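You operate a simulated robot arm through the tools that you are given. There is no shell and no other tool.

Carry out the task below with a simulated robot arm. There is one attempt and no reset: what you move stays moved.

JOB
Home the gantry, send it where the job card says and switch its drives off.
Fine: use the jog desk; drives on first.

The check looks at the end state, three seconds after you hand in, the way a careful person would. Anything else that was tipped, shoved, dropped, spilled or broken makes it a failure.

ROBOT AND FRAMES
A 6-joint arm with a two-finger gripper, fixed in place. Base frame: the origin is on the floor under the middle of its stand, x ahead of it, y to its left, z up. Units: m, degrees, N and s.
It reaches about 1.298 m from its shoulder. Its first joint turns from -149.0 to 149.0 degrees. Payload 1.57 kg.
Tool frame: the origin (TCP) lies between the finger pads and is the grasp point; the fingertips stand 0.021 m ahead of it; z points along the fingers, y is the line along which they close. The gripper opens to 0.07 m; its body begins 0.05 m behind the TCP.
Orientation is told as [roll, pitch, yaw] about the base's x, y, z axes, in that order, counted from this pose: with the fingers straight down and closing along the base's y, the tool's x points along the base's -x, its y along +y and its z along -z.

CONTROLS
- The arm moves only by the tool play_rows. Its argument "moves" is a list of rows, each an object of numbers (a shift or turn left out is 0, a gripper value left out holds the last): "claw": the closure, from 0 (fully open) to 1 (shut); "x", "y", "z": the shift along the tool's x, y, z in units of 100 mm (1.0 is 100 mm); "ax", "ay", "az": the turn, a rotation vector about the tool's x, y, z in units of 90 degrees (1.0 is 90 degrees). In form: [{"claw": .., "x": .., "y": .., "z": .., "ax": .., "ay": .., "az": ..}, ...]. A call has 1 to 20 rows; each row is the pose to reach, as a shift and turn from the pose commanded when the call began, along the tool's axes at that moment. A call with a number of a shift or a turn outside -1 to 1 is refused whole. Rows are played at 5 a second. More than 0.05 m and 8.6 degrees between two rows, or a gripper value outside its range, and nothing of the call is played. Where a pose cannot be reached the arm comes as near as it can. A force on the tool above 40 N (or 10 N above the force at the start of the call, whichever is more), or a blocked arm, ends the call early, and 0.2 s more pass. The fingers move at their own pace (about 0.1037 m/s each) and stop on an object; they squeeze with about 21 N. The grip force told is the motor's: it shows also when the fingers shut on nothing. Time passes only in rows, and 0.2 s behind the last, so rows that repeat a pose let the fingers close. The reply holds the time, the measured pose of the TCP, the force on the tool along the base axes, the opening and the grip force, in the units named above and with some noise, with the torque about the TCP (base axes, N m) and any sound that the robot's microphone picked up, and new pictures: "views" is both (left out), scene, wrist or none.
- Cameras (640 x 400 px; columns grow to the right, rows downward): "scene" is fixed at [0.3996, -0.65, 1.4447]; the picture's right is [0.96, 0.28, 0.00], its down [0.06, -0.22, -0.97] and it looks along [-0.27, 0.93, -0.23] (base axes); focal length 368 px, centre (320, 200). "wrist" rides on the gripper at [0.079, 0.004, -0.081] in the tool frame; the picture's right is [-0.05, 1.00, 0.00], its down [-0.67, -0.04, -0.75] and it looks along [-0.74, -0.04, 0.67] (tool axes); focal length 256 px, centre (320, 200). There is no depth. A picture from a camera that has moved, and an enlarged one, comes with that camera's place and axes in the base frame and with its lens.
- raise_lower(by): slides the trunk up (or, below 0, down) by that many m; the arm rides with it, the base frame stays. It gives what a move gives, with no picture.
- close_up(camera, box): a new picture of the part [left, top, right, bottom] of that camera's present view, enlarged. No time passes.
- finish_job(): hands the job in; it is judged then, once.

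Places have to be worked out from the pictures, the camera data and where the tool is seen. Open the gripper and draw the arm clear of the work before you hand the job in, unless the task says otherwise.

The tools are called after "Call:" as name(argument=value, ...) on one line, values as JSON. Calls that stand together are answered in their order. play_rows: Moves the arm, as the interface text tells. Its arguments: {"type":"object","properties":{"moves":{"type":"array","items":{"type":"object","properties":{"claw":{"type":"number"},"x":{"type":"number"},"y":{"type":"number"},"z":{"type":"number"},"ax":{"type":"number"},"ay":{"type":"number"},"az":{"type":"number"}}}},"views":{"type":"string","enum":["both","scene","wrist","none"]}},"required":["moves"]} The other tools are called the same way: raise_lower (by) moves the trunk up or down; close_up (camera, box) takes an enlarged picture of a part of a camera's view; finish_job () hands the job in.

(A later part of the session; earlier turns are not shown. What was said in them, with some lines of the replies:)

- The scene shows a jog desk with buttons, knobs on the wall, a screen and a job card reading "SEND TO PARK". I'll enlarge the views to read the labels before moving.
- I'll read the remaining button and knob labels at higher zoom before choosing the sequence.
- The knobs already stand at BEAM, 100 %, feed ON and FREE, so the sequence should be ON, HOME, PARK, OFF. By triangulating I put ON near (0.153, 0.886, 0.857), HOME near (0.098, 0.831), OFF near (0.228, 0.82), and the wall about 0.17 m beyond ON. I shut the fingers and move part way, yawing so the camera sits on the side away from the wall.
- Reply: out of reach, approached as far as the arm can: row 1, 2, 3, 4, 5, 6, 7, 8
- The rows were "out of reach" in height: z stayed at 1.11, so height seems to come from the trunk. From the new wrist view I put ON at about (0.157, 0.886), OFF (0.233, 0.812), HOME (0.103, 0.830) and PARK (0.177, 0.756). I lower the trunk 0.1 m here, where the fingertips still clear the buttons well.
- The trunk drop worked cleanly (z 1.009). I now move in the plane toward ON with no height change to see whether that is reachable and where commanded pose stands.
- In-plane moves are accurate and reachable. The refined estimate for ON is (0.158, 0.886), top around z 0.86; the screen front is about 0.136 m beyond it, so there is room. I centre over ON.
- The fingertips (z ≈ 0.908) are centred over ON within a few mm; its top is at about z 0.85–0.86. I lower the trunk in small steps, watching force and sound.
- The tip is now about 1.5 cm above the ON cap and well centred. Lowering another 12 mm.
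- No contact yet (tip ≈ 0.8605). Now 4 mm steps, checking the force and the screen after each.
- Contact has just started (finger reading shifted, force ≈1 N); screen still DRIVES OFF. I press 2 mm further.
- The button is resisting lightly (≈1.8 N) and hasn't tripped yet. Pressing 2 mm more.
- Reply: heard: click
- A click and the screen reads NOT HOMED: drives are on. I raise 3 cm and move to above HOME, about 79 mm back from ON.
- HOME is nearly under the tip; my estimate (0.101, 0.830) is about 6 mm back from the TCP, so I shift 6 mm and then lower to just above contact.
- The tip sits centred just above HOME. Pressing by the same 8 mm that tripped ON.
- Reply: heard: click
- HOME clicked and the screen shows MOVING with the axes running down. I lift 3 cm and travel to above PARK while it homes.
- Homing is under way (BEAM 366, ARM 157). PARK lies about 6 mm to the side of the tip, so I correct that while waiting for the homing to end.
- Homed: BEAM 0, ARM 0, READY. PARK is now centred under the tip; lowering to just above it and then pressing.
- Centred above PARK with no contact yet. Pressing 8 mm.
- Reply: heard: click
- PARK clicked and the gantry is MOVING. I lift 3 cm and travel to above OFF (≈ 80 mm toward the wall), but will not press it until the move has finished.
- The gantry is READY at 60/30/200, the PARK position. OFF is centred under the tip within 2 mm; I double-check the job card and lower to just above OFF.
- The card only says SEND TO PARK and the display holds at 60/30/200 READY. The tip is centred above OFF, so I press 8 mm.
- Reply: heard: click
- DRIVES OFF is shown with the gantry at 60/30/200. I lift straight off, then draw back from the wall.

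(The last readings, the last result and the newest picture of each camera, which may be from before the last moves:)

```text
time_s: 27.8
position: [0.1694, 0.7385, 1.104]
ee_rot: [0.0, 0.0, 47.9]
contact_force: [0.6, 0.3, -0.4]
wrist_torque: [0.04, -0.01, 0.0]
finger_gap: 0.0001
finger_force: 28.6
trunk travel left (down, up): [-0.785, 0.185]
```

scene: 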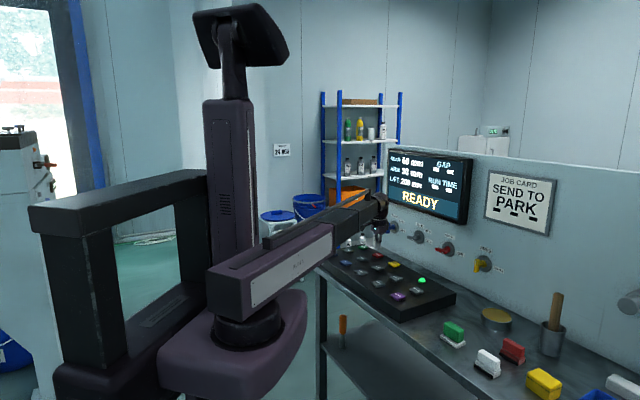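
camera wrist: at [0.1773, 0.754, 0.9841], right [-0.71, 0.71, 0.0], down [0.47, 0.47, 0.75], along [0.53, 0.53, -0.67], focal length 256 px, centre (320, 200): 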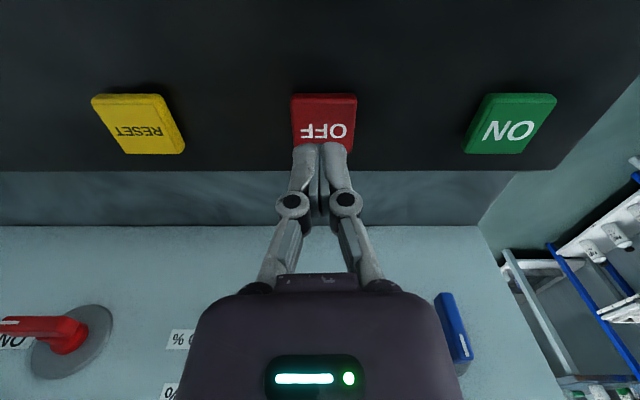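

The arm is back at z ≈ 1.10 with no contact. I draw further back off the desk and open the gripper, then check both views.

Call:
play_rows(moves=[{"claw": 0, "x": 0.25}, {"claw": 0, "x": 0.5}, {"claw": 0, "x": 0.75}, {"claw": 0, "x": 0.95}, {"claw": 0, "x": 0.95}, {"claw": 0, "x": 0.95}], views="both")

Call:
close_up(camera="scene", box=[310, 140, 490, 280])

Call:
close_up(camera="scene", box=[310, 230, 470, 330])

```text
time_s: 29.2
position: [0.1042, 0.6681, 1.1039]
ee_rot: [0.0, 0.0, 48.0]
contact_force: [0.8, 0.2, 0.5]
wrist_torque: [0.01, 0.02, -0.02]
finger_gap: 0.07
finger_force: 0.3
trunk travel left (down, up): [-0.785, 0.185]
camera wrist: at [0.0489, 0.612, 1.1842], right [-0.71, 0.71, 0.0], down [0.47, 0.47, 0.75], along [0.53, 0.53, -0.67], focal length 256 px, centre (320, 200)
```

scene: 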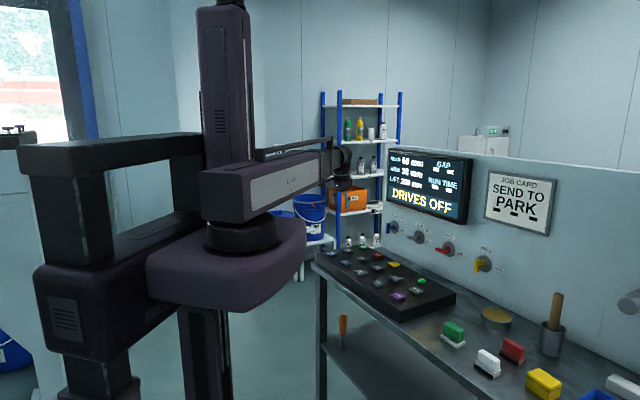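
wrist: 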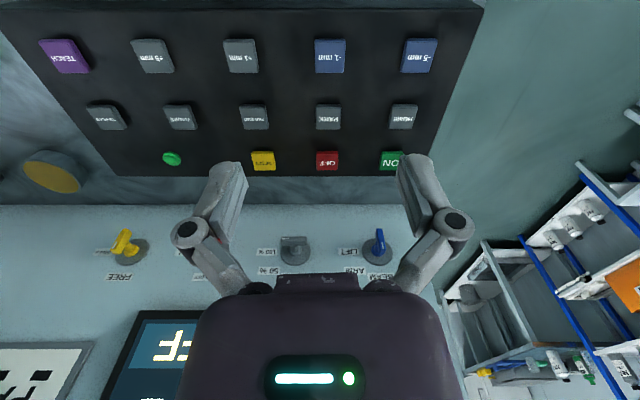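

```text
2.86 times, centred on (400, 210) of scene
camera zoom: at [0.3996, -0.65, 1.4447], right [0.96, 0.28, 0.0], down [0.06, -0.22, -0.97], along [-0.27, 0.93, -0.23], focal length 1052 px, centre (91, 171)
```

zoom: 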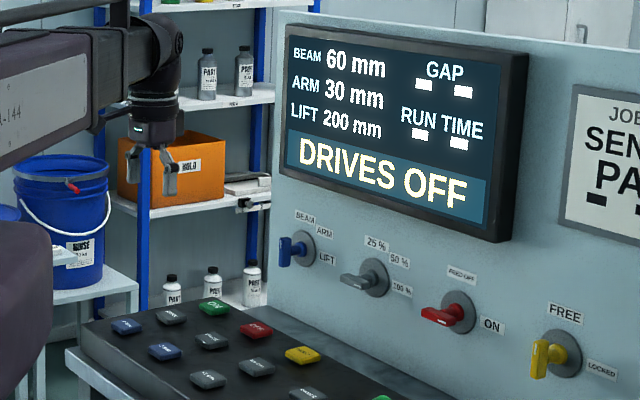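

```text
4.00 times, centred on (390, 280) of scene
camera zoom: at [0.3996, -0.65, 1.4447], right [0.96, 0.28, 0.0], down [0.06, -0.22, -0.97], along [-0.27, 0.93, -0.23], focal length 1473 px, centre (40, -120)
```

zoom: 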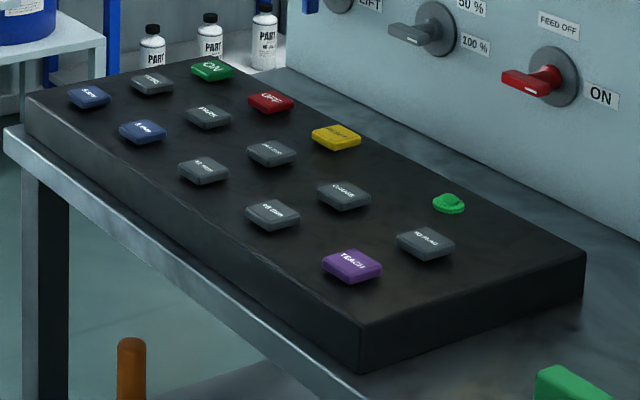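

The gantry is homed and parked at 60/30/200. The display reads DRIVES OFF, all knobs and objects are unchanged, the gripper is open and the arm is clear, so I hand the job in.

Call:
finish_job()

```text
The job is handed in.
```

The gantry is homed and sent to PARK, its drives are off, and I have handed the job in; no result has come back yet.

- **Drives on:** I pressed ON first and the screen changed to NOT HOMED.
- **Homing:** HOME ran until the screen read READY, with BEAM and ARM at 0 mm and LIFT at 280 mm.
- **Job card:** it says SEND TO PARK. I pressed PARK and the gantry stopped with the screen reading READY at BEAM 60, ARM 30 and LIFT 200 mm. I took these values to be the PARK position; nothing on the desk names them.
- **Drives off:** I pressed OFF only after the move had finished, and the screen reads DRIVES OFF.

The four buttons were the only things I touched. The knobs stayed at BEAM, 100 %, feed ON and FREE. The gripper is open and the arm is drawn back from the desk.
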